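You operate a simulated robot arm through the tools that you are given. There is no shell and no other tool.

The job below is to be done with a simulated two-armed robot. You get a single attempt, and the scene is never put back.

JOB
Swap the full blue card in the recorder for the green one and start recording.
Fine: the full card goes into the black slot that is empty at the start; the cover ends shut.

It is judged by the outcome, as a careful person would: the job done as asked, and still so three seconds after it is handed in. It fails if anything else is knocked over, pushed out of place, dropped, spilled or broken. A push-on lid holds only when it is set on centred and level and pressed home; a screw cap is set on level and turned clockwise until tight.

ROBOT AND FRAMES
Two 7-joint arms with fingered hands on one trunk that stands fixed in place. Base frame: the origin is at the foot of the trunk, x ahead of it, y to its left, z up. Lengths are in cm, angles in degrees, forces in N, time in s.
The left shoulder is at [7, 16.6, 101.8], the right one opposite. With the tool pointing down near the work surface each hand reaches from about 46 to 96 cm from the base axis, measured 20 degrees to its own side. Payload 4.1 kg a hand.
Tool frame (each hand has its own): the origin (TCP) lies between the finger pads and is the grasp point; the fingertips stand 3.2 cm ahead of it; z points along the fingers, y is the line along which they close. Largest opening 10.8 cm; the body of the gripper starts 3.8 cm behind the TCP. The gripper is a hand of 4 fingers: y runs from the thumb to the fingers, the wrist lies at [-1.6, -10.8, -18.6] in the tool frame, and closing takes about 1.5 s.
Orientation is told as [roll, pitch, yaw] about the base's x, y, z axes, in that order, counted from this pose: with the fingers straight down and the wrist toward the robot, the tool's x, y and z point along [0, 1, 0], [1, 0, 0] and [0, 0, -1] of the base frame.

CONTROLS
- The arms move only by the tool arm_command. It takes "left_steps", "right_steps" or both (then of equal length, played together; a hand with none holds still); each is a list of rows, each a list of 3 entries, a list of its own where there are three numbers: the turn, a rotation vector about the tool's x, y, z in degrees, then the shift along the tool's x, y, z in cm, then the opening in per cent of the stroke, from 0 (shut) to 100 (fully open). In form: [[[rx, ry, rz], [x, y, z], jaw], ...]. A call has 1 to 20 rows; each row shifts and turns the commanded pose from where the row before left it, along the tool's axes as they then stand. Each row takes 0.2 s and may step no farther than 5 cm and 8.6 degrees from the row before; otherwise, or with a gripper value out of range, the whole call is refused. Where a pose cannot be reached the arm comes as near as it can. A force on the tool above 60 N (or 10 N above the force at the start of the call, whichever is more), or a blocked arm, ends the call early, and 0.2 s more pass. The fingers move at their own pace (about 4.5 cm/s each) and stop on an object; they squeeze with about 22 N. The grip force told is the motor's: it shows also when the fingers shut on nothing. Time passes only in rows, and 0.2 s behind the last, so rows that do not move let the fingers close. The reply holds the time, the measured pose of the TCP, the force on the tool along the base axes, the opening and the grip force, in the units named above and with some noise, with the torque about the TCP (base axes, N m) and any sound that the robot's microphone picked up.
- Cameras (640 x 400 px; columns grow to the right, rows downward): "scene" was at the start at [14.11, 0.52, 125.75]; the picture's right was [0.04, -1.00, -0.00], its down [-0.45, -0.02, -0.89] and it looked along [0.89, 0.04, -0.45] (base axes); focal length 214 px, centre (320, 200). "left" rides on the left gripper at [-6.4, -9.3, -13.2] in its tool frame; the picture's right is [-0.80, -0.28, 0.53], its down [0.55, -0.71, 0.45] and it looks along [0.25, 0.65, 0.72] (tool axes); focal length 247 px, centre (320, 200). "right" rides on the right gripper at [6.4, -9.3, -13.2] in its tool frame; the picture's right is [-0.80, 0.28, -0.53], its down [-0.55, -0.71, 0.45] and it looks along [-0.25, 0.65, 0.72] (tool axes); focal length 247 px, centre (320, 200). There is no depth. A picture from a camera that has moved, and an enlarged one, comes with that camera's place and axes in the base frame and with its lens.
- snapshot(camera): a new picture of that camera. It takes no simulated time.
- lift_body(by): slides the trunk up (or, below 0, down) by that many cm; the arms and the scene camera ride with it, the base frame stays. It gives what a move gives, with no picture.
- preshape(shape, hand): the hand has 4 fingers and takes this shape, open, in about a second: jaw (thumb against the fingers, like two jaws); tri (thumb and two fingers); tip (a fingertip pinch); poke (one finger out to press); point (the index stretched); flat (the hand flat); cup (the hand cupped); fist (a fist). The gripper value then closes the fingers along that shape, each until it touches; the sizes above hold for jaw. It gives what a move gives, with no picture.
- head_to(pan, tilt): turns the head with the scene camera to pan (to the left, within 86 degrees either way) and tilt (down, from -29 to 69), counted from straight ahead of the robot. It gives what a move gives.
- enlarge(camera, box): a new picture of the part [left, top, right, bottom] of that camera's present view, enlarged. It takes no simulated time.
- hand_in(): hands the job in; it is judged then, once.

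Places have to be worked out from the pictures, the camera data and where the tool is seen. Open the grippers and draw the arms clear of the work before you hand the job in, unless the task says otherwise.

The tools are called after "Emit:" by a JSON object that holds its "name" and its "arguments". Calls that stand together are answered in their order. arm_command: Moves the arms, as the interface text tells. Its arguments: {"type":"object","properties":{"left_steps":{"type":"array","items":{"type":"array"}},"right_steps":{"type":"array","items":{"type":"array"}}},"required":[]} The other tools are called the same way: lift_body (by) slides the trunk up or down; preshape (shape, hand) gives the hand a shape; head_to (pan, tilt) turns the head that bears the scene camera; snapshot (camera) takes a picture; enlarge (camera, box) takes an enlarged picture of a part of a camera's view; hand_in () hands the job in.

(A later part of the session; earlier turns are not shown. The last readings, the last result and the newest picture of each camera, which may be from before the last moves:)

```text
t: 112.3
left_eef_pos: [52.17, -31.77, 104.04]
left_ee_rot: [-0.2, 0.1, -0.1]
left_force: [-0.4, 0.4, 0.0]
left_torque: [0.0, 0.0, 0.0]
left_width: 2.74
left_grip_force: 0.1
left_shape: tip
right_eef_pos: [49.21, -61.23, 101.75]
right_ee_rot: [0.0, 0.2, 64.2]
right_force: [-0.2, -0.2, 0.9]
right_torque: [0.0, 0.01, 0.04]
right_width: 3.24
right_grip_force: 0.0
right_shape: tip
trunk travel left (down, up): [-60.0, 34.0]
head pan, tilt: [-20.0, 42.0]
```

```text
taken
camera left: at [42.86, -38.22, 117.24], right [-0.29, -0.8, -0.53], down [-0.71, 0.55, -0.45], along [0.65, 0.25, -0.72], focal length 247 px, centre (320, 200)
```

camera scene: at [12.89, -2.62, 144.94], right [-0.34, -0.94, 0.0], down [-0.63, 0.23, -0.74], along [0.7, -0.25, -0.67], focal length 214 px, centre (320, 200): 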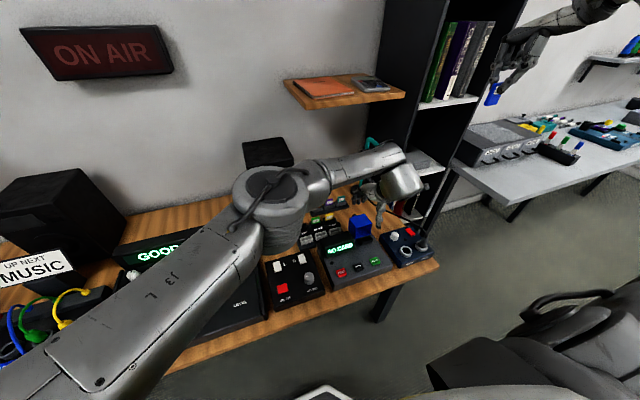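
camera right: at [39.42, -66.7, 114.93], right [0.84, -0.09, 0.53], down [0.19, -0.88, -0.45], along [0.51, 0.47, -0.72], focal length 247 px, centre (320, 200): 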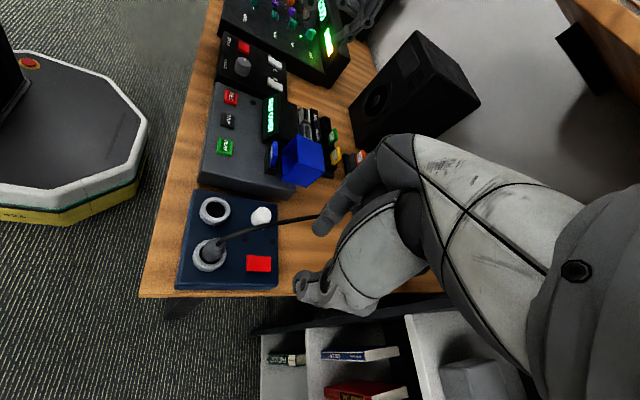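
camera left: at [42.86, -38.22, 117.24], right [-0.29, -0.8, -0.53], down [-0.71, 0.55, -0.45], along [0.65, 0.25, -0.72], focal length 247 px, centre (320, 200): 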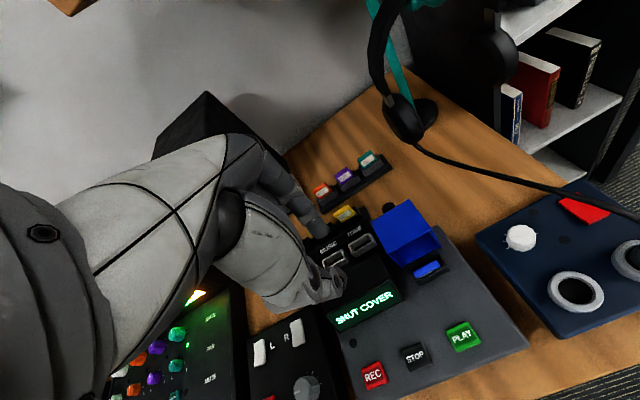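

Left is ready in tip shape. I tilt it to -18° and bring it above the card, then check from the right camera.

Emit:
{"name": "arm_command", "arguments": {"left_steps": [[[-6, 0, 0], [-1.55, 0.2, 3.0], 22], [[-6, 0, 0], [-1.55, -0.115, 3.0], 22], [[-6, 0, 0], [-1.5, -0.43, 2.98], 22], [[0, 0, 0], [0, 0, 0], 22], [[0, 0, 0], [0, 0, 0], 22]]}}

Emit:
{"name": "enlarge", "arguments": {"camera": "right", "box": [220, 80, 360, 200]}}

Emit:
{"name": "enlarge", "arguments": {"camera": "left", "box": [240, 160, 440, 340]}}

Emit:
{"name": "enlarge", "arguments": {"camera": "scene", "box": [300, 150, 420, 240]}}

```text
t: 113.2
left_eef_pos: [61.0, -30.96, 101.88]
left_ee_rot: [-6.5, -18.6, 10.2]
left_force: [-0.3, -0.2, -0.1]
left_torque: [-0.03, 0.01, 0.0]
left_width: 2.39
left_grip_force: 0.1
left_shape: tip
right_eef_pos: [49.21, -61.33, 101.63]
right_ee_rot: [-0.1, 0.2, 64.0]
right_force: [0.0, -1.1, 0.1]
right_torque: [-0.02, 0.02, -0.02]
right_width: 3.23
right_grip_force: 0.1
right_shape: tip
trunk travel left (down, up): [-60.0, 34.0]
head pan, tilt: [-20.0, 42.0]
stopped in row 4 (left hand): the arm was blocked; the commanded pose is now the measured one
```

```text
3.33 times, centred on (290, 140) of right
camera zoom: at [39.43, -66.81, 114.86], right [0.84, -0.09, 0.53], down [0.19, -0.88, -0.45], along [0.51, 0.47, -0.72], focal length 823 px, centre (420, 400)
```

zoom: 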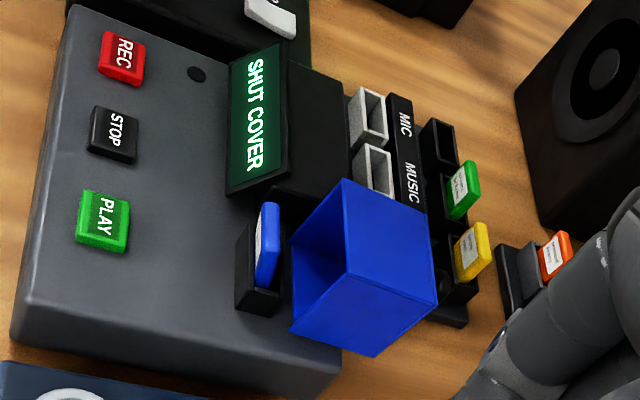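

```text
2.22 times, centred on (340, 250) of left
camera zoom: at [48.84, -38.08, 112.01], right [0.02, -0.86, -0.51], down [-0.59, 0.4, -0.7], along [0.81, 0.31, -0.5], focal length 549 px, centre (276, 89)
```

zoom: 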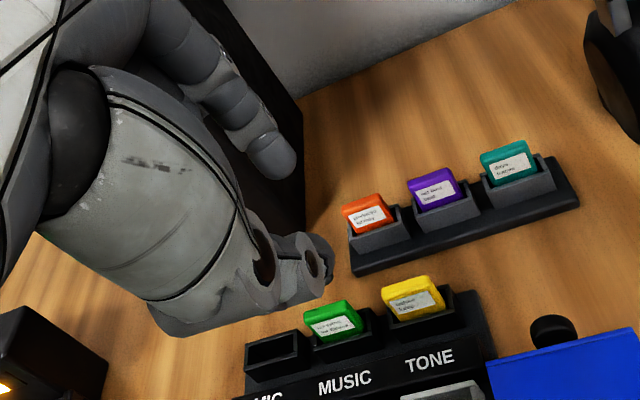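

```text
4.44 times, centred on (360, 195) of scene
camera zoom: at [12.85, -2.75, 130.94], right [-0.34, -0.94, 0.0], down [-0.63, 0.23, -0.74], along [0.7, -0.25, -0.67], focal length 953 px, centre (142, 222)
```

zoom: 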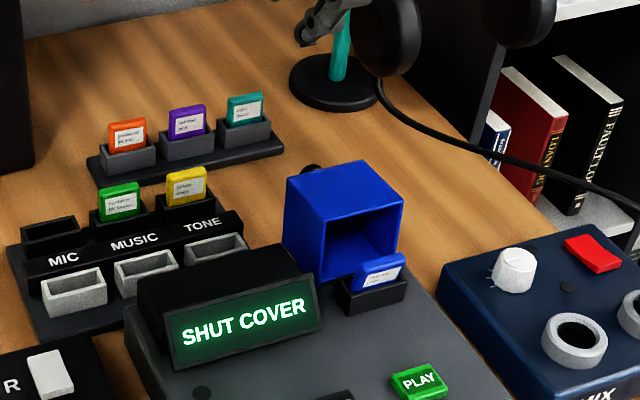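

The left arm jumped to an odd pose and reported being blocked. I check the whole scene before doing anything else.

Emit:
{"name": "snapshot", "arguments": {"camera": "scene"}}

Emit:
{"name": "snapshot", "arguments": {"camera": "right"}}

Emit:
{"name": "snapshot", "arguments": {"camera": "left"}}

Emit:
{"name": "head_to", "arguments": {"pan": -5, "tilt": 30}}

Emit:
{"name": "snapshot", "arguments": {"camera": "scene"}}

```text
taken
camera scene: at [12.85, -2.75, 130.94], right [-0.34, -0.94, 0.0], down [-0.63, 0.23, -0.74], along [0.7, -0.25, -0.67], focal length 214 px, centre (320, 200)
```

scene: 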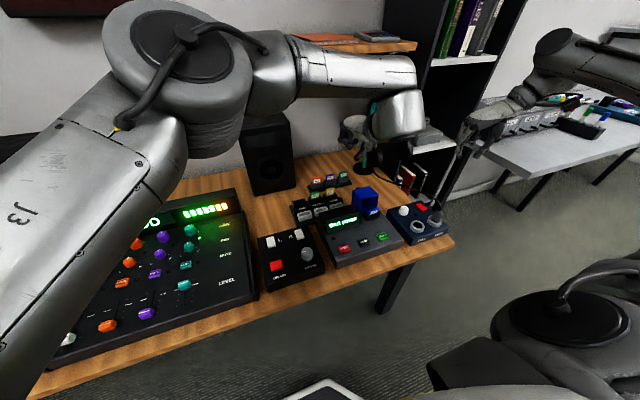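

```text
taken
camera right: at [39.43, -66.81, 114.86], right [0.84, -0.09, 0.53], down [0.19, -0.88, -0.45], along [0.51, 0.47, -0.72], focal length 247 px, centre (320, 200)
```

right: 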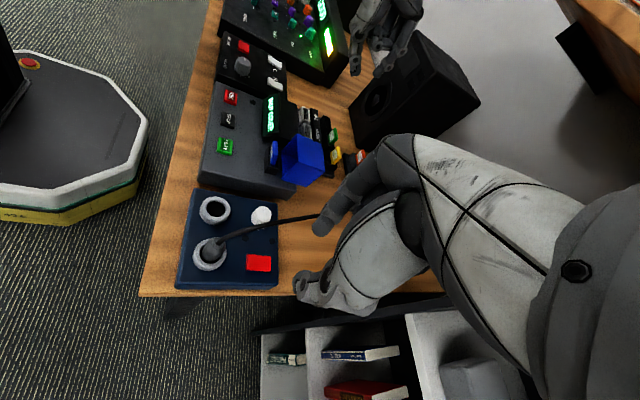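

```text
taken
camera left: at [48.84, -38.08, 112.01], right [0.02, -0.86, -0.51], down [-0.59, 0.4, -0.7], along [0.81, 0.31, -0.5], focal length 247 px, centre (320, 200)
```

left: 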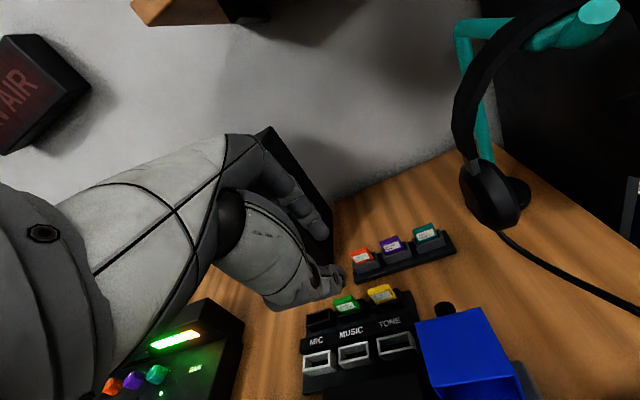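

```text
t: 114.0
left_eef_pos: [60.93, -31.03, 101.91]
left_ee_rot: [-6.4, -18.6, 10.0]
left_force: [0.9, 0.0, 0.0]
left_torque: [0.02, 0.01, 0.01]
left_width: 2.4
left_grip_force: 0.2
left_shape: tip
right_eef_pos: [49.21, -61.25, 101.61]
right_ee_rot: [0.0, 0.3, 64.2]
right_force: [0.9, 0.2, -0.9]
right_torque: [-0.02, 0.0, -0.01]
right_width: 3.23
right_grip_force: 0.0
right_shape: tip
trunk travel left (down, up): [-60.0, 34.0]
head pan, tilt: [-5.0, 30.0]
```

```text
taken
camera scene: at [13.97, -0.68, 132.77], right [-0.09, -1.0, 0.0], down [-0.5, 0.04, -0.87], along [0.86, -0.08, -0.5], focal length 214 px, centre (320, 200)
```

scene: 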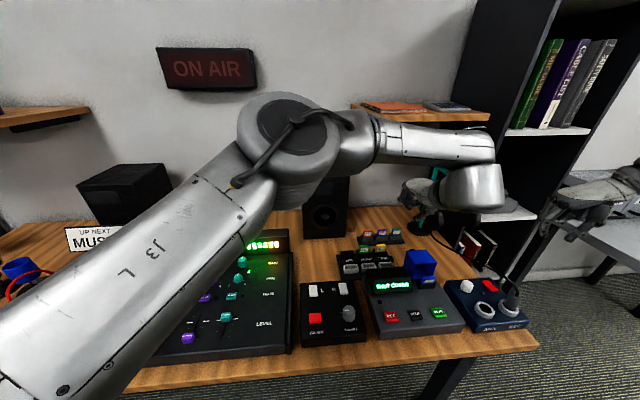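

Nothing was touched; the arm just hit an awkward posture at this height. I level the left hand, then raise the trunk 14 cm so it works lower relative to its shoulder, as worked before.

Emit:
{"name": "arm_command", "arguments": {"left_steps": [[[6.2, 2.1, 3.3], [0, 0, -1], 22], [[6.2, 2.1, 3.3], [0, 0, -1], 22], [[6.2, 2.1, 3.3], [0, 0, -1], 22], [[0, 0, 0], [0, 0, 0], 22]]}}

Emit:
{"name": "lift_body", "arguments": {"by": 14}}

```text
t: 115.0
left_eef_pos: [60.05, -31.13, 104.9]
left_ee_rot: [2.0, -0.5, -1.1]
left_force: [-0.2, 0.6, -0.2]
left_torque: [0.02, 0.01, 0.01]
left_width: 2.41
left_grip_force: 0.1
left_shape: tip
right_eef_pos: [49.13, -61.26, 101.69]
right_ee_rot: [0.0, 0.2, 64.2]
right_force: [0.3, 0.1, 0.0]
right_torque: [0.0, -0.03, 0.0]
right_width: 3.22
right_grip_force: 0.1
right_shape: tip
trunk travel left (down, up): [-60.0, 34.0]
head pan, tilt: [-5.0, 30.0]
```

```text
t: 116.6
left_eef_pos: [59.95, -31.1, 118.84]
left_ee_rot: [1.7, -0.7, -0.8]
left_force: [0.9, -1.1, 0.4]
left_torque: [-0.02, 0.0, 0.0]
left_width: 2.38
left_grip_force: 0.1
left_shape: tip
right_eef_pos: [49.24, -61.33, 115.65]
right_ee_rot: [0.1, 0.2, 64.2]
right_force: [-0.1, -0.3, 0.4]
right_torque: [-0.04, 0.02, -0.03]
right_width: 3.22
right_grip_force: 0.2
right_shape: tip
trunk travel left (down, up): [-74.0, 20.0]
head pan, tilt: [-5.0, 30.0]
```

Now I lower the left hand relative to the shoulder in gentle steps, then approach the recorder position.

Emit:
{"name": "arm_command", "arguments": {"left_steps": [[[0.7, -1.7, -0.8], [0, 0, 2], 22], [[0, 0, 0], [0, 0, 3], 22], [[0, 0, 0], [0, 0, 3], 22], [[0, 0, 0], [-0.5, -0.5, 3], 22], [[0, 0, 0], [-1, -1, 2], 22], [[0, 0, 0], [-1, -1, 2], 22], [[0, 0, 0], [-1, -1, 2], 22], [[0, 0, 0], [0, 0, 0], 22]]}}

```text
t: 118.4
left_eef_pos: [56.65, -34.54, 101.95]
left_ee_rot: [0.0, 0.0, -0.1]
left_force: [-0.4, -0.2, -0.1]
left_torque: [-0.02, 0.02, 0.0]
left_width: 2.4
left_grip_force: 0.0
left_shape: tip
right_eef_pos: [49.26, -61.2, 115.66]
right_ee_rot: [-0.1, 0.2, 64.1]
right_force: [0.5, 0.1, 0.1]
right_torque: [0.0, 0.0, 0.01]
right_width: 3.24
right_grip_force: 0.1
right_shape: tip
trunk travel left (down, up): [-74.0, 20.0]
head pan, tilt: [-5.0, 30.0]
```

Good, exact yaw 0. Now I tilt in small steps toward -16° while moving toward the card position, checking for any jump.

Emit:
{"name": "arm_command", "arguments": {"left_steps": [[[-4, 0, 0], [-0.5, -0.7, 0.7], 22], [[-4, 0, 0], [-0.5, -0.8, 0.6], 22], [[0, 0, 0], [0, 0, 0], 22]]}}

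```text
t: 119.4
left_eef_pos: [58.33, -33.35, 101.53]
left_ee_rot: [-1.3, -7.4, 3.6]
left_force: [0.3, 0.4, 0.5]
left_torque: [-0.02, 0.0, 0.0]
left_width: 2.43
left_grip_force: 0.0
left_shape: tip
right_eef_pos: [49.16, -61.25, 115.62]
right_ee_rot: [-0.1, 0.2, 64.1]
right_force: [-0.1, 0.1, 0.2]
right_torque: [-0.03, 0.01, -0.01]
right_width: 3.22
right_grip_force: 0.1
right_shape: tip
trunk travel left (down, up): [-74.0, 20.0]
head pan, tilt: [-5.0, 30.0]
stopped in row 3 (left hand): the arm was blocked; the commanded pose is now the measured one
```

Blocked again with negative pitch: the left arm folds across the chest there. Before redesigning, I test whether the right arm can change its elbow posture by stretching out nearly straight and sweeping inward; first I move the left hand back out of the way to its own side.

Emit:
{"name": "arm_command", "arguments": {"left_steps": [[[3.7, 0.6, 1.8], [0.5, 0, -2], 22], [[3.7, 0.6, 1.8], [2, 0, -3], 22], [[0, 0, 0], [4, 0, -2], 22], [[0, 0, 0], [4.5, 0, -1], 22], [[0, 0, 0], [4.5, 0, 0], 22], [[0, 0, 0], [4.5, 0, 0], 22], [[0, 0, 0], [4.5, 0, 0], 22], [[0, 0, 0], [4.5, 0, 0], 22], [[0, 0, 0], [4.5, 0, 0], 22], [[0, 0, 0], [4.5, 0, 0], 22], [[0, 0, 0], [4.5, 0, 0], 22], [[0, 0, 0], [0, 0, 0], 22]]}}

Emit:
{"name": "arm_command", "arguments": {"right_steps": [[[0, 0, 8], [0, 0, -1], 30], [[0, 0, 8], [0, 0, -1], 30], [[0, 0, 8], [0, 0, -1], 30], [[0, 0, 8], [0, 0, -1], 30], [[0, 0, 8], [0, 0, -1], 30], [[0, 0, 8], [0, 0, -1], 30], [[0, 0, 8], [0, 0, -1], 30], [[0, 0, 8], [0, 0, -1], 30], [[0, 0, 0], [2, 4, 0], 30], [[0, 0, 0], [2, 4, 0], 30], [[0, 0, 0], [2, 4, 0], 30], [[0, 0, 0], [2, 4, 0], 30], [[0, 0, 0], [2, 4, 0], 30], [[0, 0, 0], [2, 4, 0], 30], [[0, 0, 0], [2, 4, 0], 30], [[0, 0, 0], [0, 0, 0], 30]]}}

```text
t: 122.0
left_eef_pos: [57.78, 8.58, 110.13]
left_ee_rot: [0.4, -0.4, -0.7]
left_force: [0.3, 1.2, 0.4]
left_torque: [0.03, 0.0, 0.02]
left_width: 2.44
left_grip_force: 0.1
left_shape: tip
right_eef_pos: [49.16, -61.46, 115.68]
right_ee_rot: [0.0, 0.1, 64.1]
right_force: [-0.1, -0.7, -0.4]
right_torque: [-0.01, 0.03, -0.01]
right_width: 3.23
right_grip_force: 0.1
right_shape: tip
trunk travel left (down, up): [-74.0, 20.0]
head pan, tilt: [-5.0, 30.0]
```

```text
t: 125.4
left_eef_pos: [57.22, 8.77, 110.44]
left_ee_rot: [0.4, -0.6, -0.6]
left_force: [-0.1, -0.3, 0.0]
left_torque: [0.02, -0.02, 0.02]
left_width: 2.41
left_grip_force: 0.1
left_shape: tip
right_eef_pos: [76.84, -47.23, 123.96]
right_ee_rot: [-0.2, -0.2, 0.1]
right_force: [-21.0, -8.1, 9.8]
right_torque: [-0.02, -0.04, -0.11]
right_width: 2.61
right_grip_force: 0.1
right_shape: tip
trunk travel left (down, up): [-74.0, 20.0]
head pan, tilt: [-5.0, 30.0]
```

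The right hand is pressing on something (21 N) — likely the shelf. I back off at once and look.

Emit:
{"name": "arm_command", "arguments": {"right_steps": [[[0, 0, 0], [0, -2, 0], 30], [[0, 0, 0], [0, -3, 0], 30], [[0, 0, 0], [0, 0, 0], 30]]}}

Emit:
{"name": "head_to", "arguments": {"pan": -35, "tilt": 20}}

Emit:
{"name": "snapshot", "arguments": {"camera": "scene"}}

Emit:
{"name": "snapshot", "arguments": {"camera": "right"}}

```text
t: 126.2
left_eef_pos: [57.63, 8.69, 110.08]
left_ee_rot: [0.3, -0.4, -0.7]
left_force: [0.5, 0.0, 0.1]
left_torque: [-0.01, 0.03, 0.01]
left_width: 2.39
left_grip_force: 0.0
left_shape: tip
right_eef_pos: [72.22, -47.11, 123.65]
right_ee_rot: [-0.2, 0.1, 0.2]
right_force: [-0.9, 0.7, -0.3]
right_torque: [-0.04, -0.02, -0.02]
right_width: 3.23
right_grip_force: 0.2
right_shape: tip
trunk travel left (down, up): [-74.0, 20.0]
head pan, tilt: [-5.0, 30.0]
```

```text
t: 127.2
left_eef_pos: [57.84, 8.54, 109.97]
left_ee_rot: [0.4, -0.4, -0.8]
left_force: [-0.5, -0.6, 0.1]
left_torque: [0.02, -0.02, -0.02]
left_width: 2.43
left_grip_force: 0.0
left_shape: tip
right_eef_pos: [72.21, -47.16, 123.71]
right_ee_rot: [-0.1, 0.0, 0.1]
right_force: [-0.7, -1.1, -0.2]
right_torque: [-0.01, -0.01, 0.01]
right_width: 3.21
right_grip_force: 0.1
right_shape: tip
trunk travel left (down, up): [-74.0, 20.0]
head pan, tilt: [-35.0, 20.0]
```

```text
taken
camera scene: at [12.58, -5.22, 148.38], right [-0.57, -0.82, 0.0], down [-0.28, 0.2, -0.94], along [0.77, -0.54, -0.34], focal length 214 px, centre (320, 200)
```

scene: 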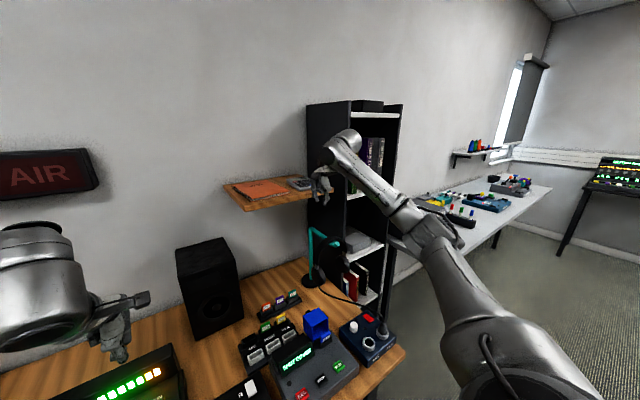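

```text
taken
camera right: at [62.92, -40.76, 136.79], right [0.29, -0.8, 0.53], down [-0.7, -0.55, -0.45], along [0.65, -0.25, -0.72], focal length 247 px, centre (320, 200)
```

right: 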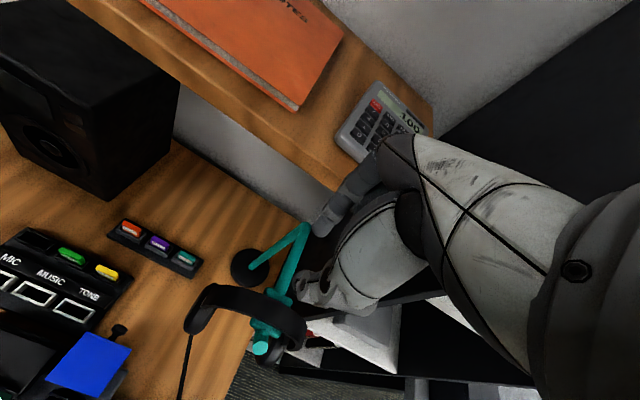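

The hand touched the wooden shelf area with the calculator. I pull the right hand back and compare the shelf with an earlier view from the same head pose.

Emit:
{"name": "arm_command", "arguments": {"right_steps": [[[0, 0, 0], [0, -4, 0], 30], [[0, 0, 0], [-1, -4, 0], 30], [[0, 0, 0], [-1, -4, 0], 30], [[0, 0, 0], [-1, -4, 0], 30], [[0, 0, 0], [0, 0, 0], 30]]}}

Emit:
{"name": "head_to", "arguments": {"pan": -20, "tilt": 42}}

Emit:
{"name": "snapshot", "arguments": {"camera": "scene"}}

Emit:
{"name": "enlarge", "arguments": {"camera": "scene", "box": [270, 60, 420, 130]}}

```text
t: 128.4
left_eef_pos: [57.94, 8.77, 109.93]
left_ee_rot: [0.3, -0.3, -0.7]
left_force: [1.0, -0.1, -0.1]
left_torque: [-0.03, 0.0, 0.02]
left_width: 2.43
left_grip_force: 0.0
left_shape: tip
right_eef_pos: [56.35, -50.02, 123.61]
right_ee_rot: [-0.2, 0.2, 0.2]
right_force: [-0.2, 0.3, -0.6]
right_torque: [-0.01, 0.01, 0.01]
right_width: 3.21
right_grip_force: 0.0
right_shape: tip
trunk travel left (down, up): [-74.0, 20.0]
head pan, tilt: [-35.0, 20.0]
```

```text
t: 129.2
left_eef_pos: [57.87, 8.68, 110.02]
left_ee_rot: [0.5, -0.4, -0.8]
left_force: [-0.3, 1.0, 0.7]
left_torque: [0.0, 0.01, 0.02]
left_width: 2.42
left_grip_force: 0.1
left_shape: tip
right_eef_pos: [56.07, -50.11, 123.62]
right_ee_rot: [-0.2, 0.1, 0.1]
right_force: [0.3, 0.3, -0.4]
right_torque: [0.01, -0.02, 0.01]
right_width: 3.22
right_grip_force: 0.2
right_shape: tip
trunk travel left (down, up): [-74.0, 20.0]
head pan, tilt: [-20.0, 42.0]
```

```text
taken
camera scene: at [12.78, -2.75, 144.95], right [-0.34, -0.94, 0.0], down [-0.63, 0.23, -0.74], along [0.7, -0.25, -0.67], focal length 214 px, centre (320, 200)
```

scene: 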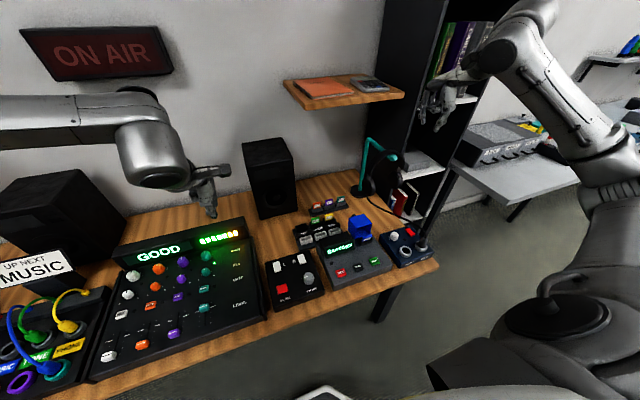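

```text
4.27 times, centred on (345, 95) of scene
camera zoom: at [12.78, -2.75, 144.95], right [-0.34, -0.94, 0.0], down [-0.63, 0.23, -0.74], along [0.7, -0.25, -0.67], focal length 915 px, centre (213, 648)
```

zoom: 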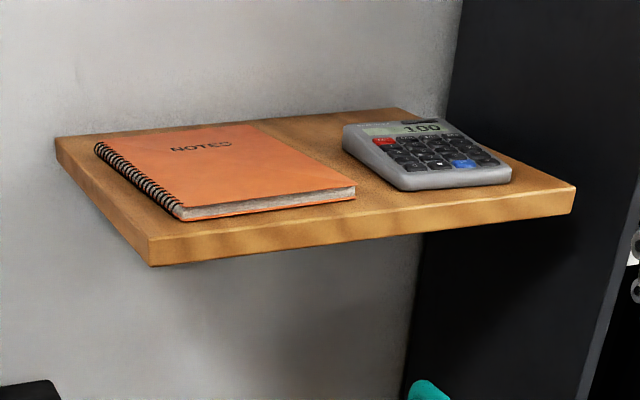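

The shelf items look undisturbed (I only touched the fixed shelf edge). New plan: use the white TONE slot (about [64.5, -28]) as a transfer station that the right arm might reach with a tilted hand, and the left arm covers the rack. I test the right arm's reach there at a safe height.

Emit:
{"name": "arm_command", "arguments": {"right_steps": [[[0, 0, 0], [3, 0, 3], 30], [[0, 0, 0], [3, 0, 3], 30], [[0, 0, 0], [3, 0, 3.5], 30], [[0, 0, 0], [3, -0.5, 3.5], 30], [[-6, 0, 0], [1.5, 0, 3.5], 30], [[-6, 0, 0], [1, 0, 3], 30], [[-6, 0, 0], [0.5, 0, 2], 30], [[0, 0, 0], [0, 0, 0], 30]]}}

```text
t: 131.0
left_eef_pos: [57.85, 8.67, 110.06]
left_ee_rot: [0.3, -0.6, -0.8]
left_force: [0.8, -0.7, 0.4]
left_torque: [-0.01, 0.02, 0.02]
left_width: 2.44
left_grip_force: 0.1
left_shape: tip
right_eef_pos: [56.39, -35.41, 102.02]
right_ee_rot: [-0.3, -18.0, 0.1]
right_force: [0.8, 0.1, -0.4]
right_torque: [-0.03, 0.01, 0.0]
right_width: 3.21
right_grip_force: 0.1
right_shape: tip
trunk travel left (down, up): [-74.0, 20.0]
head pan, tilt: [-20.0, 42.0]
```

Right is at pitch -18°, yaw 0. Now toward the TONE white slot position.

Emit:
{"name": "arm_command", "arguments": {"right_steps": [[[0, 0, 0], [1.48, 1.2, 0.8], 30], [[0, 0, 0], [1.48, 1.2, 0.8], 30], [[0, 0, 0], [1.48, 1.2, 0.8], 30], [[0, 0, 0], [1.48, 1.2, 0.8], 30], [[0, 0, 0], [1.48, 1.2, 0.8], 30], [[0, 0, 0], [0, 0, 0], 30]]}}

```text
t: 132.4
left_eef_pos: [57.75, 8.72, 110.05]
left_ee_rot: [0.4, -0.4, -0.6]
left_force: [0.7, 0.1, 1.4]
left_torque: [0.01, -0.01, -0.01]
left_width: 2.4
left_grip_force: 0.1
left_shape: tip
right_eef_pos: [63.29, -27.98, 100.07]
right_ee_rot: [-0.1, -17.9, 0.2]
right_force: [0.0, -0.6, -0.5]
right_torque: [0.02, 0.01, -0.03]
right_width: 3.21
right_grip_force: 0.1
right_shape: tip
trunk travel left (down, up): [-74.0, 20.0]
head pan, tilt: [-20.0, 42.0]
```

Reachable. I see how much further this tilt allows — trying on toward the black MIC slot itself.

Emit:
{"name": "arm_command", "arguments": {"right_steps": [[[0, 0, 0], [2.0, 1.15, 0.38], 30], [[0, 0, 0], [2.0, 1.15, 0.38], 30], [[0, 0, 0], [2.0, 1.15, 0.38], 30], [[0, 0, 0], [2.0, 1.15, 0.38], 30], [[0, 0, 0], [2.0, 1.15, 0.38], 30], [[0, 0, 0], [2.0, 1.15, 0.38], 30], [[0, 0, 0], [0, 0, 0], 30]]}}

```text
t: 134.0
left_eef_pos: [57.79, 8.63, 110.03]
left_ee_rot: [0.4, -0.4, -0.7]
left_force: [-0.1, -0.6, 0.2]
left_torque: [0.01, -0.04, 0.01]
left_width: 2.42
left_grip_force: 0.0
left_shape: tip
right_eef_pos: [70.52, -15.89, 100.24]
right_ee_rot: [0.0, -17.8, 0.3]
right_force: [0.2, 0.0, 0.3]
right_torque: [0.02, 0.02, -0.03]
right_width: 3.23
right_grip_force: 0.0
right_shape: tip
trunk travel left (down, up): [-74.0, 20.0]
head pan, tilt: [-20.0, 42.0]
```

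The right arm now reaches right above the MIC slot. I check if it can also straighten to about -4° pitch here (to hold the card vertical).

Emit:
{"name": "arm_command", "arguments": {"right_steps": [[[5, 0, 0], [0, 0.3, 0.1], 30], [[5, 0, 0], [0, 0.3, 0.1], 30], [[4, 0, 0], [0, 0.3, 0.1], 30], [[0, 0, 0], [0, 0, 0], 30]]}}

Emit:
{"name": "snapshot", "arguments": {"camera": "scene"}}

```text
t: 135.0
left_eef_pos: [57.82, 8.71, 110.05]
left_ee_rot: [0.3, -0.4, -0.6]
left_force: [0.7, -0.2, -0.3]
left_torque: [0.0, 0.03, 0.0]
left_width: 2.4
left_grip_force: 0.0
left_shape: tip
right_eef_pos: [71.43, -15.8, 99.97]
right_ee_rot: [-0.2, -3.7, 0.2]
right_force: [-0.1, -0.5, 0.9]
right_torque: [0.0, -0.02, -0.01]
right_width: 3.19
right_grip_force: 0.1
right_shape: tip
trunk travel left (down, up): [-74.0, 20.0]
head pan, tilt: [-20.0, 42.0]
```

```text
taken
camera scene: at [12.82, -2.72, 144.94], right [-0.34, -0.94, 0.0], down [-0.63, 0.23, -0.74], along [0.7, -0.25, -0.67], focal length 214 px, centre (320, 200)
```

scene: 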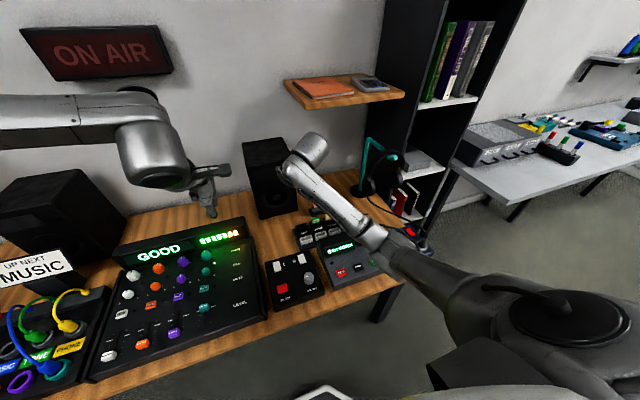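

The right arm has switched to an elbow-down posture and can now reach both the rack and the recorder. So the right hand can do it all. I go back above the blue card with the tilted hand.

Emit:
{"name": "arm_command", "arguments": {"right_steps": [[[-5, 0, 0], [0, -0.3, -0.1], 22], [[-5, 0, 0], [0, -0.3, -0.1], 22], [[-5, 0, 0], [0, -0.3, -0.1], 22], [[0, 0, 0], [-2.9, -2.3, -0.75], 22], [[0, 0, 0], [-2.9, -2.3, -0.75], 22], [[0, 0, 0], [-2.9, -2.3, -0.75], 22], [[0, 0, 0], [-2.9, -2.3, -0.75], 22], [[0, 0, 0], [-2.9, -2.3, -0.75], 22], [[0, 0, 0], [-2.9, -2.3, -0.75], 22], [[0, 0, 0], [-2.9, -2.3, -0.75], 22], [[-3, 0, 0], [0, -0.5, 0], 22], [[0, 0, 0], [0, 0, 0], 22]]}}

```text
t: 137.6
left_eef_pos: [57.88, 8.66, 109.94]
left_ee_rot: [0.3, -0.3, -0.7]
left_force: [-0.4, 0.7, -0.1]
left_torque: [-0.02, 0.02, -0.01]
left_width: 2.4
left_grip_force: 0.1
left_shape: tip
right_eef_pos: [53.15, -36.3, 99.77]
right_ee_rot: [-0.2, -21.8, 0.2]
right_force: [-0.7, -0.2, -0.4]
right_torque: [0.04, 0.01, -0.02]
right_width: 2.41
right_grip_force: 0.3
right_shape: tip
trunk travel left (down, up): [-74.0, 20.0]
head pan, tilt: [-20.0, 42.0]
```

Right hand is above the recorder slot at pitch -22°. I bring the left hand back as a side camera, with a fist shape so its fingers obstruct less.

Emit:
{"name": "preshape", "arguments": {"hand": "left", "shape": "fist"}}

Emit:
{"name": "arm_command", "arguments": {"left_steps": [[[0, 0, 0], [-3.2, -2.5, -0.7], 50], [[0, 0, 0], [-3.2, -2.5, -0.7], 50], [[0, 0, 0], [-3.2, -2.5, -0.7], 50], [[0, 0, 0], [-3.2, -2.5, -0.7], 50], [[0, 0, 8], [0, 0, 0], 50], [[0, 0, 8], [0, 0, 0], 50], [[0, 0, 8], [0, 0, 0], 50], [[0, 0, 8], [0, 0, 0], 50], [[0, 0, 8], [0, 0, 0], 50], [[0, 0, 8], [0, 0, 0], 50], [[0, 0, 8], [0, 0, 0], 50], [[0, 0, 8], [0, 0, 0], 50], [[0, 0, 7], [0, 0, 0], 50], [[0, 0, 0], [0, 0, 0], 50]]}}

Emit:
{"name": "snapshot", "arguments": {"camera": "left"}}

```text
t: 138.5
left_eef_pos: [57.78, 8.65, 109.96]
left_ee_rot: [0.3, -0.4, -0.7]
left_force: [-0.2, 0.1, 0.3]
left_torque: [0.02, 0.0, -0.01]
left_width: 0.02
left_grip_force: 0.2
left_shape: fist
right_eef_pos: [53.19, -36.25, 99.8]
right_ee_rot: [-0.2, -21.8, 0.2]
right_force: [0.0, -0.8, -0.6]
right_torque: [0.01, 0.0, 0.0]
right_width: 2.43
right_grip_force: 0.1
right_shape: tip
trunk travel left (down, up): [-74.0, 20.0]
head pan, tilt: [-20.0, 42.0]
```

```text
t: 141.5
left_eef_pos: [47.79, -3.77, 112.52]
left_ee_rot: [0.4, 0.2, -71.9]
left_force: [0.4, 0.3, -0.9]
left_torque: [-0.01, 0.0, 0.0]
left_width: 0.0
left_grip_force: 0.0
left_shape: fist
right_eef_pos: [53.24, -36.27, 99.77]
right_ee_rot: [-0.2, -21.9, 0.2]
right_force: [0.3, 0.6, 0.6]
right_torque: [-0.03, 0.03, -0.02]
right_width: 2.42
right_grip_force: 0.0
right_shape: tip
trunk travel left (down, up): [-74.0, 20.0]
head pan, tilt: [-20.0, 42.0]
```

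```text
taken
camera left: at [38.59, 2.9, 125.57], right [-0.84, 0.02, -0.54], down [0.3, 0.84, -0.44], along [0.44, -0.53, -0.72], focal length 247 px, centre (320, 200)
```

left: 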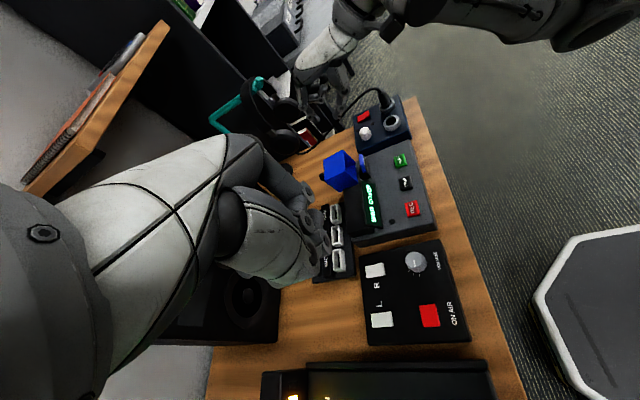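

Good view. I lower the trunk by 11 cm, so the right fingertips come to ~3 cm above the card, and zoom in.

Emit:
{"name": "lift_body", "arguments": {"by": -11}}

Emit:
{"name": "enlarge", "arguments": {"camera": "left", "box": [310, 85, 390, 165]}}

Emit:
{"name": "enlarge", "arguments": {"camera": "right", "box": [220, 180, 360, 310]}}

Emit:
{"name": "enlarge", "arguments": {"camera": "scene", "box": [350, 180, 420, 240]}}

```text
t: 142.9
left_eef_pos: [47.62, -3.8, 101.55]
left_ee_rot: [0.4, 0.1, -71.8]
left_force: [-0.1, -0.9, 0.9]
left_torque: [0.02, 0.01, -0.03]
left_width: 0.0
left_grip_force: 0.1
left_shape: fist
right_eef_pos: [53.23, -36.18, 88.76]
right_ee_rot: [-0.2, -21.8, 0.2]
right_force: [-0.9, -0.1, -0.9]
right_torque: [0.04, 0.01, 0.03]
right_width: 2.42
right_grip_force: 0.0
right_shape: tip
trunk travel left (down, up): [-63.0, 31.0]
head pan, tilt: [-20.0, 42.0]
```

```text
5.00 times, centred on (350, 125) of left
camera zoom: at [38.57, 2.9, 114.57], right [-0.84, 0.02, -0.54], down [0.3, 0.84, -0.44], along [0.45, -0.53, -0.72], focal length 1235 px, centre (170, 575)
```

zoom: 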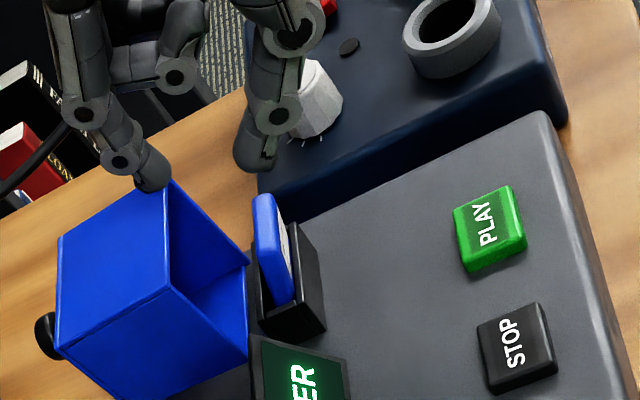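

```text
3.08 times, centred on (290, 245) of right
camera zoom: at [39.64, -29.86, 97.51], right [0.07, -0.8, 0.6], down [-0.49, -0.55, -0.68], along [0.87, -0.25, -0.42], focal length 760 px, centre (412, 62)
```

zoom: 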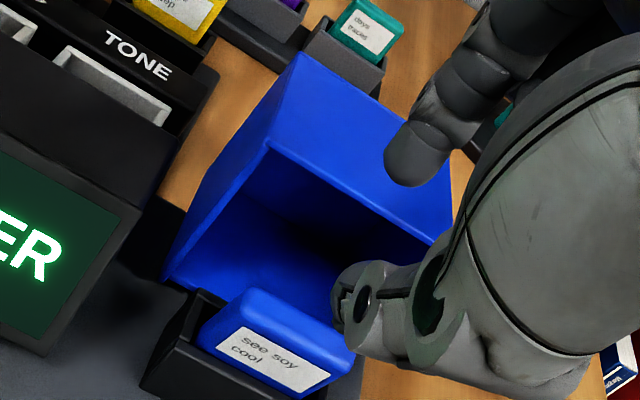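

```text
6.67 times, centred on (385, 210) of scene
camera zoom: at [12.8, -2.72, 133.95], right [-0.34, -0.94, 0.0], down [-0.63, 0.23, -0.74], along [0.7, -0.25, -0.67], focal length 1430 px, centre (-113, 133)
```

zoom: 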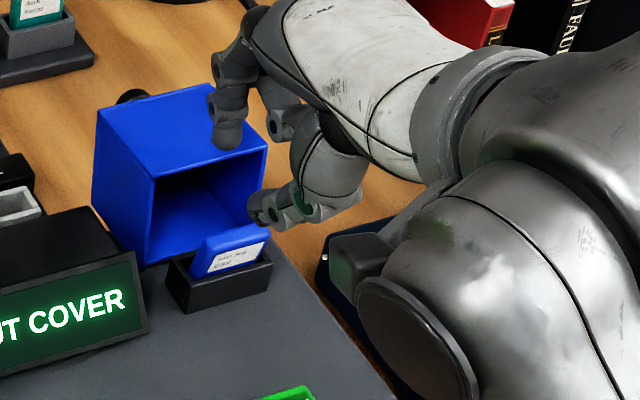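

Blue card's top is at about [53.85, -36.3, 82.1], leaning slightly forward. I shift -0.45 in x and descend to grip height in small steps.

Emit:
{"name": "arm_command", "arguments": {"right_steps": [[[0, 0, 0], [0, -0.418, -0.167], 20], [[0, 0, 0], [0, -0.26, 0.65], 20], [[0, 0, 0], [0, -0.26, 0.65], 20], [[0, 0, 0], [0, -0.26, 0.65], 20], [[0, 0, 0], [0, -0.26, 0.65], 20], [[0, 0, 0], [0, 0, 0], 20]]}}

Emit:
{"name": "enlarge", "arguments": {"camera": "left", "box": [325, 105, 375, 155]}}

```text
t: 144.3
left_eef_pos: [47.73, -3.79, 101.42]
left_ee_rot: [0.5, 0.2, -71.7]
left_force: [-1.0, -0.5, 0.3]
left_torque: [0.0, 0.0, -0.01]
left_width: 0.02
left_grip_force: 0.0
left_shape: fist
right_eef_pos: [52.63, -36.29, 85.96]
right_ee_rot: [-0.2, -21.9, 0.1]
right_force: [0.2, 0.2, 0.5]
right_torque: [-0.03, 0.02, -0.03]
right_width: 2.19
right_grip_force: 0.1
right_shape: tip
trunk travel left (down, up): [-63.0, 31.0]
head pan, tilt: [-20.0, 42.0]
```

```text
8.00 times, centred on (350, 130) of left
camera zoom: at [38.6, 2.9, 114.55], right [-0.84, 0.02, -0.54], down [0.3, 0.84, -0.44], along [0.44, -0.53, -0.72], focal length 1976 px, centre (80, 760)
```

zoom: 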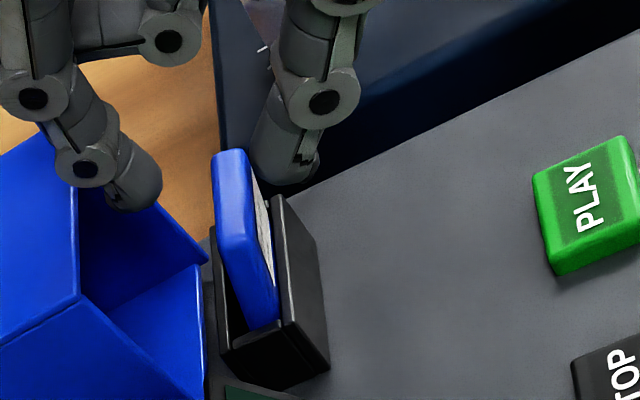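

Alignment looks centred. I go down the remaining 2 cm and close.

Emit:
{"name": "arm_command", "arguments": {"right_steps": [[[0, 0, 0], [0, -0.186, 0.464], 20], [[0, 0, 0], [0, -0.186, 0.464], 20], [[0, 0, 0], [0, -0.186, 0.464], 20], [[0, 0, 0], [0, -0.186, 0.464], 20], [[0, 0, 0], [0, 0, 0], 20]]}}

Emit:
{"name": "enlarge", "arguments": {"camera": "left", "box": [325, 105, 375, 155]}}

```text
t: 145.6
left_eef_pos: [47.83, -3.79, 101.45]
left_ee_rot: [0.6, 0.3, -71.6]
left_force: [-0.5, 1.0, -0.9]
left_torque: [0.0, 0.0, -0.02]
left_width: 0.02
left_grip_force: 0.1
left_shape: fist
right_eef_pos: [52.73, -36.38, 84.13]
right_ee_rot: [-0.2, -21.9, 0.1]
right_force: [0.9, -0.5, -0.5]
right_torque: [0.01, -0.01, -0.03]
right_width: 2.19
right_grip_force: 0.1
right_shape: tip
trunk travel left (down, up): [-63.0, 31.0]
head pan, tilt: [-20.0, 42.0]
```

```text
8.00 times, centred on (350, 130) of left
camera zoom: at [38.6, 2.9, 114.55], right [-0.84, 0.02, -0.54], down [0.3, 0.85, -0.44], along [0.44, -0.53, -0.72], focal length 1976 px, centre (80, 760)
```

zoom: 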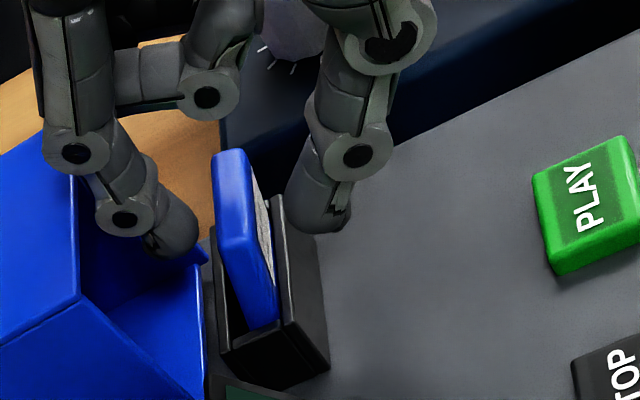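

Both gaps are equal. I close on the card.

Emit:
{"name": "arm_command", "arguments": {"right_steps": [[[0, 0, 0], [0, 0, 0], 14], [[0, 0, 0], [0, 0, 0], 8], [[0, 0, 0], [0, 0, 0], 3], [[0, 0, 0], [0, 0, 0], 0], [[0, 0, 0], [0, 0, 0], 0], [[0, 0, 0], [0, 0, 0], 0]]}}

Emit:
{"name": "enlarge", "arguments": {"camera": "left", "box": [325, 105, 375, 155]}}

```text
t: 146.9
left_eef_pos: [47.68, -3.86, 101.43]
left_ee_rot: [0.5, 0.2, -71.8]
left_force: [-0.2, -0.5, 0.5]
left_torque: [0.0, 0.0, -0.02]
left_width: 0.0
left_grip_force: 0.0
left_shape: fist
right_eef_pos: [52.78, -36.35, 83.95]
right_ee_rot: [-0.2, -21.8, 0.2]
right_force: [1.8, -0.6, 0.4]
right_torque: [0.01, -0.04, 0.02]
right_width: 0.34
right_grip_force: 22.1
right_shape: tip
trunk travel left (down, up): [-63.0, 31.0]
head pan, tilt: [-20.0, 42.0]
```

```text
8.00 times, centred on (350, 130) of left
camera zoom: at [38.61, 2.89, 114.55], right [-0.84, 0.02, -0.54], down [0.3, 0.85, -0.44], along [0.44, -0.53, -0.72], focal length 1976 px, centre (80, 760)
```

zoom: 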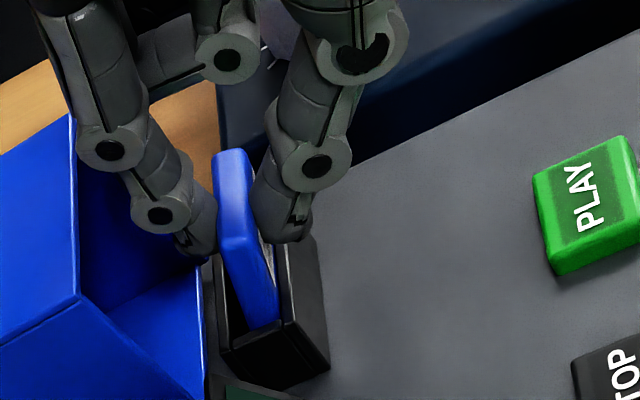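

Gripped (22 N) at a similar place. I lift straight up with the arm, then with the trunk.

Emit:
{"name": "arm_command", "arguments": {"right_steps": [[[0, 0, 0], [0, 0.186, -0.464], 0], [[0, 0, 0], [0, 0.186, -0.464], 0], [[0, 0, 0], [0, 0.3, -0.74], 0], [[0, 0, 0], [0, 0.37, -0.93], 0], [[0, 0, 0], [0, 0.37, -0.93], 0], [[0, 0, 0], [0, 0, 0], 0]]}}

Emit:
{"name": "lift_body", "arguments": {"by": 8}}

Emit:
{"name": "enlarge", "arguments": {"camera": "left", "box": [315, 75, 405, 165]}}

Emit:
{"name": "enlarge", "arguments": {"camera": "scene", "box": [350, 160, 420, 220]}}

```text
t: 148.3
left_eef_pos: [47.74, -3.71, 101.38]
left_ee_rot: [0.5, 0.2, -71.6]
left_force: [0.1, -0.1, -1.0]
left_torque: [0.02, 0.0, -0.02]
left_width: 0.02
left_grip_force: 0.0
left_shape: fist
right_eef_pos: [52.83, -36.28, 87.67]
right_ee_rot: [-0.2, -21.9, 0.2]
right_force: [0.3, -0.3, -0.2]
right_torque: [0.01, 0.01, 0.02]
right_width: 0.36
right_grip_force: 21.8
right_shape: tip
trunk travel left (down, up): [-63.0, 31.0]
head pan, tilt: [-20.0, 42.0]
```

```text
t: 149.5
left_eef_pos: [47.79, -3.82, 109.47]
left_ee_rot: [0.3, 0.2, -71.7]
left_force: [-0.2, 0.0, -0.2]
left_torque: [0.01, -0.01, -0.02]
left_width: 0.01
left_grip_force: 0.1
left_shape: fist
right_eef_pos: [52.71, -36.38, 95.72]
right_ee_rot: [-0.2, -21.8, 0.3]
right_force: [0.4, 0.5, 0.0]
right_torque: [0.01, -0.01, 0.0]
right_width: 0.33
right_grip_force: 21.2
right_shape: tip
trunk travel left (down, up): [-71.0, 23.0]
head pan, tilt: [-20.0, 42.0]
```

```text
4.44 times, centred on (360, 120) of left
camera zoom: at [38.62, 2.89, 122.54], right [-0.84, 0.02, -0.54], down [0.3, 0.85, -0.44], along [0.44, -0.53, -0.72], focal length 1098 px, centre (142, 556)
```

zoom: 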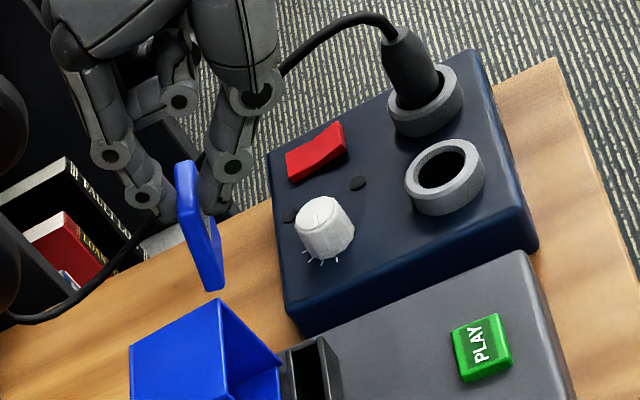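

```text
6.67 times, centred on (385, 190) of scene
camera zoom: at [12.86, -2.73, 141.94], right [-0.34, -0.94, 0.0], down [-0.63, 0.23, -0.74], along [0.7, -0.25, -0.67], focal length 1430 px, centre (-113, 267)
```

zoom: 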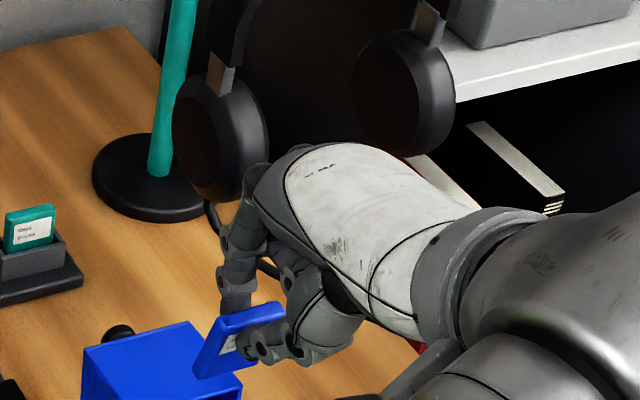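

Card is held. I back the left hand off slightly for clearance and carry the card over to the MIC slot at this height.

Emit:
{"name": "arm_command", "arguments": {"left_steps": [[[0, 0, 0], [0, -2, -1.5], 50], [[0, 0, 0], [0, -2, -1.5], 50], [[0, 0, 0], [0, 0, 0], 50], [[0, 0, 0], [0, 0, 0], 50], [[0, 0, 0], [0, 0, 0], 50], [[0, 0, 0], [0, 0, 0], 50], [[0, 0, 0], [0, 0, 0], 50], [[0, 0, 0], [0, 0, 0], 50], [[0, 0, 0], [0, 0, 0], 50], [[0, 0, 0], [0, 0, 0], 50]], "right_steps": [[[0, 0, 0], [0, 0, 0], 0], [[0, 0, 0], [0, 0, 0], 0], [[0, 0, 0], [2.94, 2.33, 0.93], 0], [[0, 0, 0], [2.94, 2.33, 0.93], 0], [[0, 0, 0], [2.94, 2.33, 0.93], 0], [[0, 0, 0], [2.94, 2.33, 0.93], 0], [[0, 0, 0], [2.94, 2.33, 0.93], 0], [[0, 0, 0], [2.94, 2.33, 0.93], 0], [[0, 0, 0], [2.9, 2.33, 0.93], 0], [[0, 0, 0], [0, 0, 0], 0]]}}

Emit:
{"name": "snapshot", "arguments": {"camera": "left"}}

Emit:
{"name": "snapshot", "arguments": {"camera": "scene"}}

```text
t: 151.7
left_eef_pos: [46.28, -0.0, 112.49]
left_ee_rot: [0.5, 0.2, -71.6]
left_force: [-0.3, 0.2, 0.0]
left_torque: [-0.01, -0.04, 0.0]
left_width: 0.0
left_grip_force: 0.1
left_shape: fist
right_eef_pos: [70.23, -15.71, 95.64]
right_ee_rot: [0.0, -22.0, 0.3]
right_force: [0.3, -0.5, 0.3]
right_torque: [0.01, 0.03, -0.01]
right_width: 0.32
right_grip_force: 22.4
right_shape: tip
trunk travel left (down, up): [-71.0, 23.0]
head pan, tilt: [-20.0, 42.0]
```

```text
taken
camera left: at [37.15, 6.66, 125.58], right [-0.84, 0.02, -0.54], down [0.3, 0.85, -0.44], along [0.45, -0.53, -0.72], focal length 247 px, centre (320, 200)
```

left: 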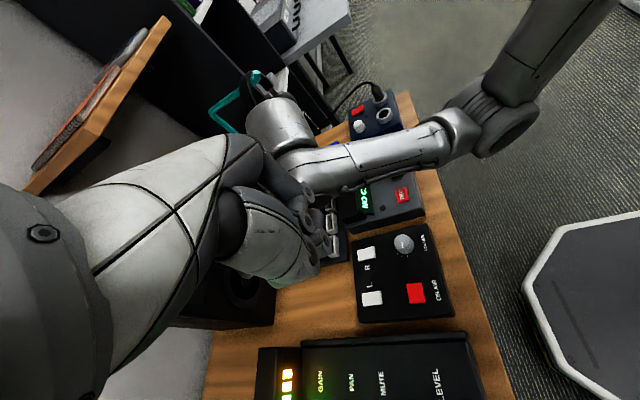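

```text
taken
camera scene: at [12.77, -2.82, 141.95], right [-0.34, -0.94, 0.0], down [-0.63, 0.23, -0.74], along [0.7, -0.25, -0.67], focal length 214 px, centre (320, 200)
```

scene: 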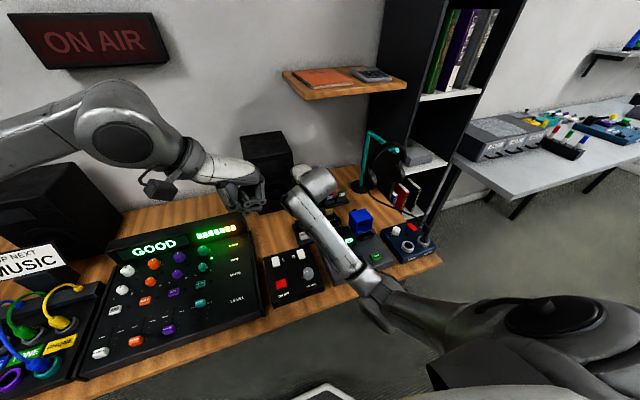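

The right hand is over the MIC slot. The left camera is blocked by its own fist, so I turn and shift the left hand (yaw -50°, further forward) to see the slot.

Emit:
{"name": "arm_command", "arguments": {"left_steps": [[[0, 0, -7.2], [0, 0, -1], 50], [[0, 0, -7.2], [0, 0, -1], 50], [[0, 0, -7.2], [0, 0, -1], 50], [[0, 0, 0], [3.42, 2.0, 0], 50], [[0, 0, 0], [3.42, 2.0, 0], 50], [[0, 0, 0], [3.42, 2.0, 0], 50], [[0, 0, 0], [0, 0, 0], 50]]}}

Emit:
{"name": "snapshot", "arguments": {"camera": "left"}}

```text
t: 153.3
left_eef_pos: [58.11, 1.72, 115.57]
left_ee_rot: [0.5, 0.0, -50.1]
left_force: [-0.5, 0.5, 0.2]
left_torque: [-0.03, 0.01, 0.02]
left_width: 0.0
left_grip_force: 0.0
left_shape: fist
right_eef_pos: [70.37, -15.62, 95.81]
right_ee_rot: [-0.2, -21.9, 0.1]
right_force: [0.5, -0.6, -0.6]
right_torque: [-0.02, 0.01, 0.03]
right_width: 0.33
right_grip_force: 22.2
right_shape: tip
trunk travel left (down, up): [-71.0, 23.0]
head pan, tilt: [-20.0, 42.0]
```

```text
taken
camera left: at [47.2, 4.65, 128.58], right [-0.79, -0.29, -0.54], down [-0.03, 0.9, -0.44], along [0.61, -0.33, -0.72], focal length 247 px, centre (320, 200)
```

left: 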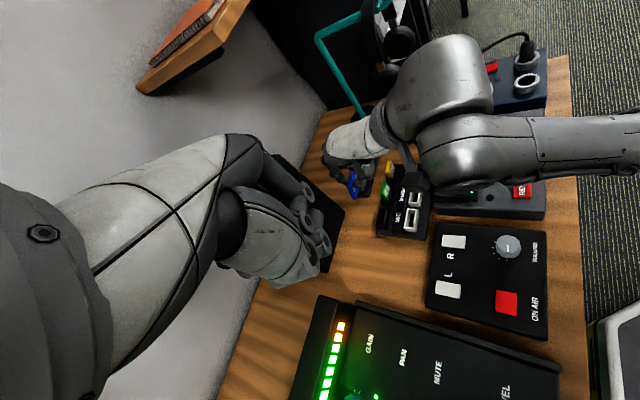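

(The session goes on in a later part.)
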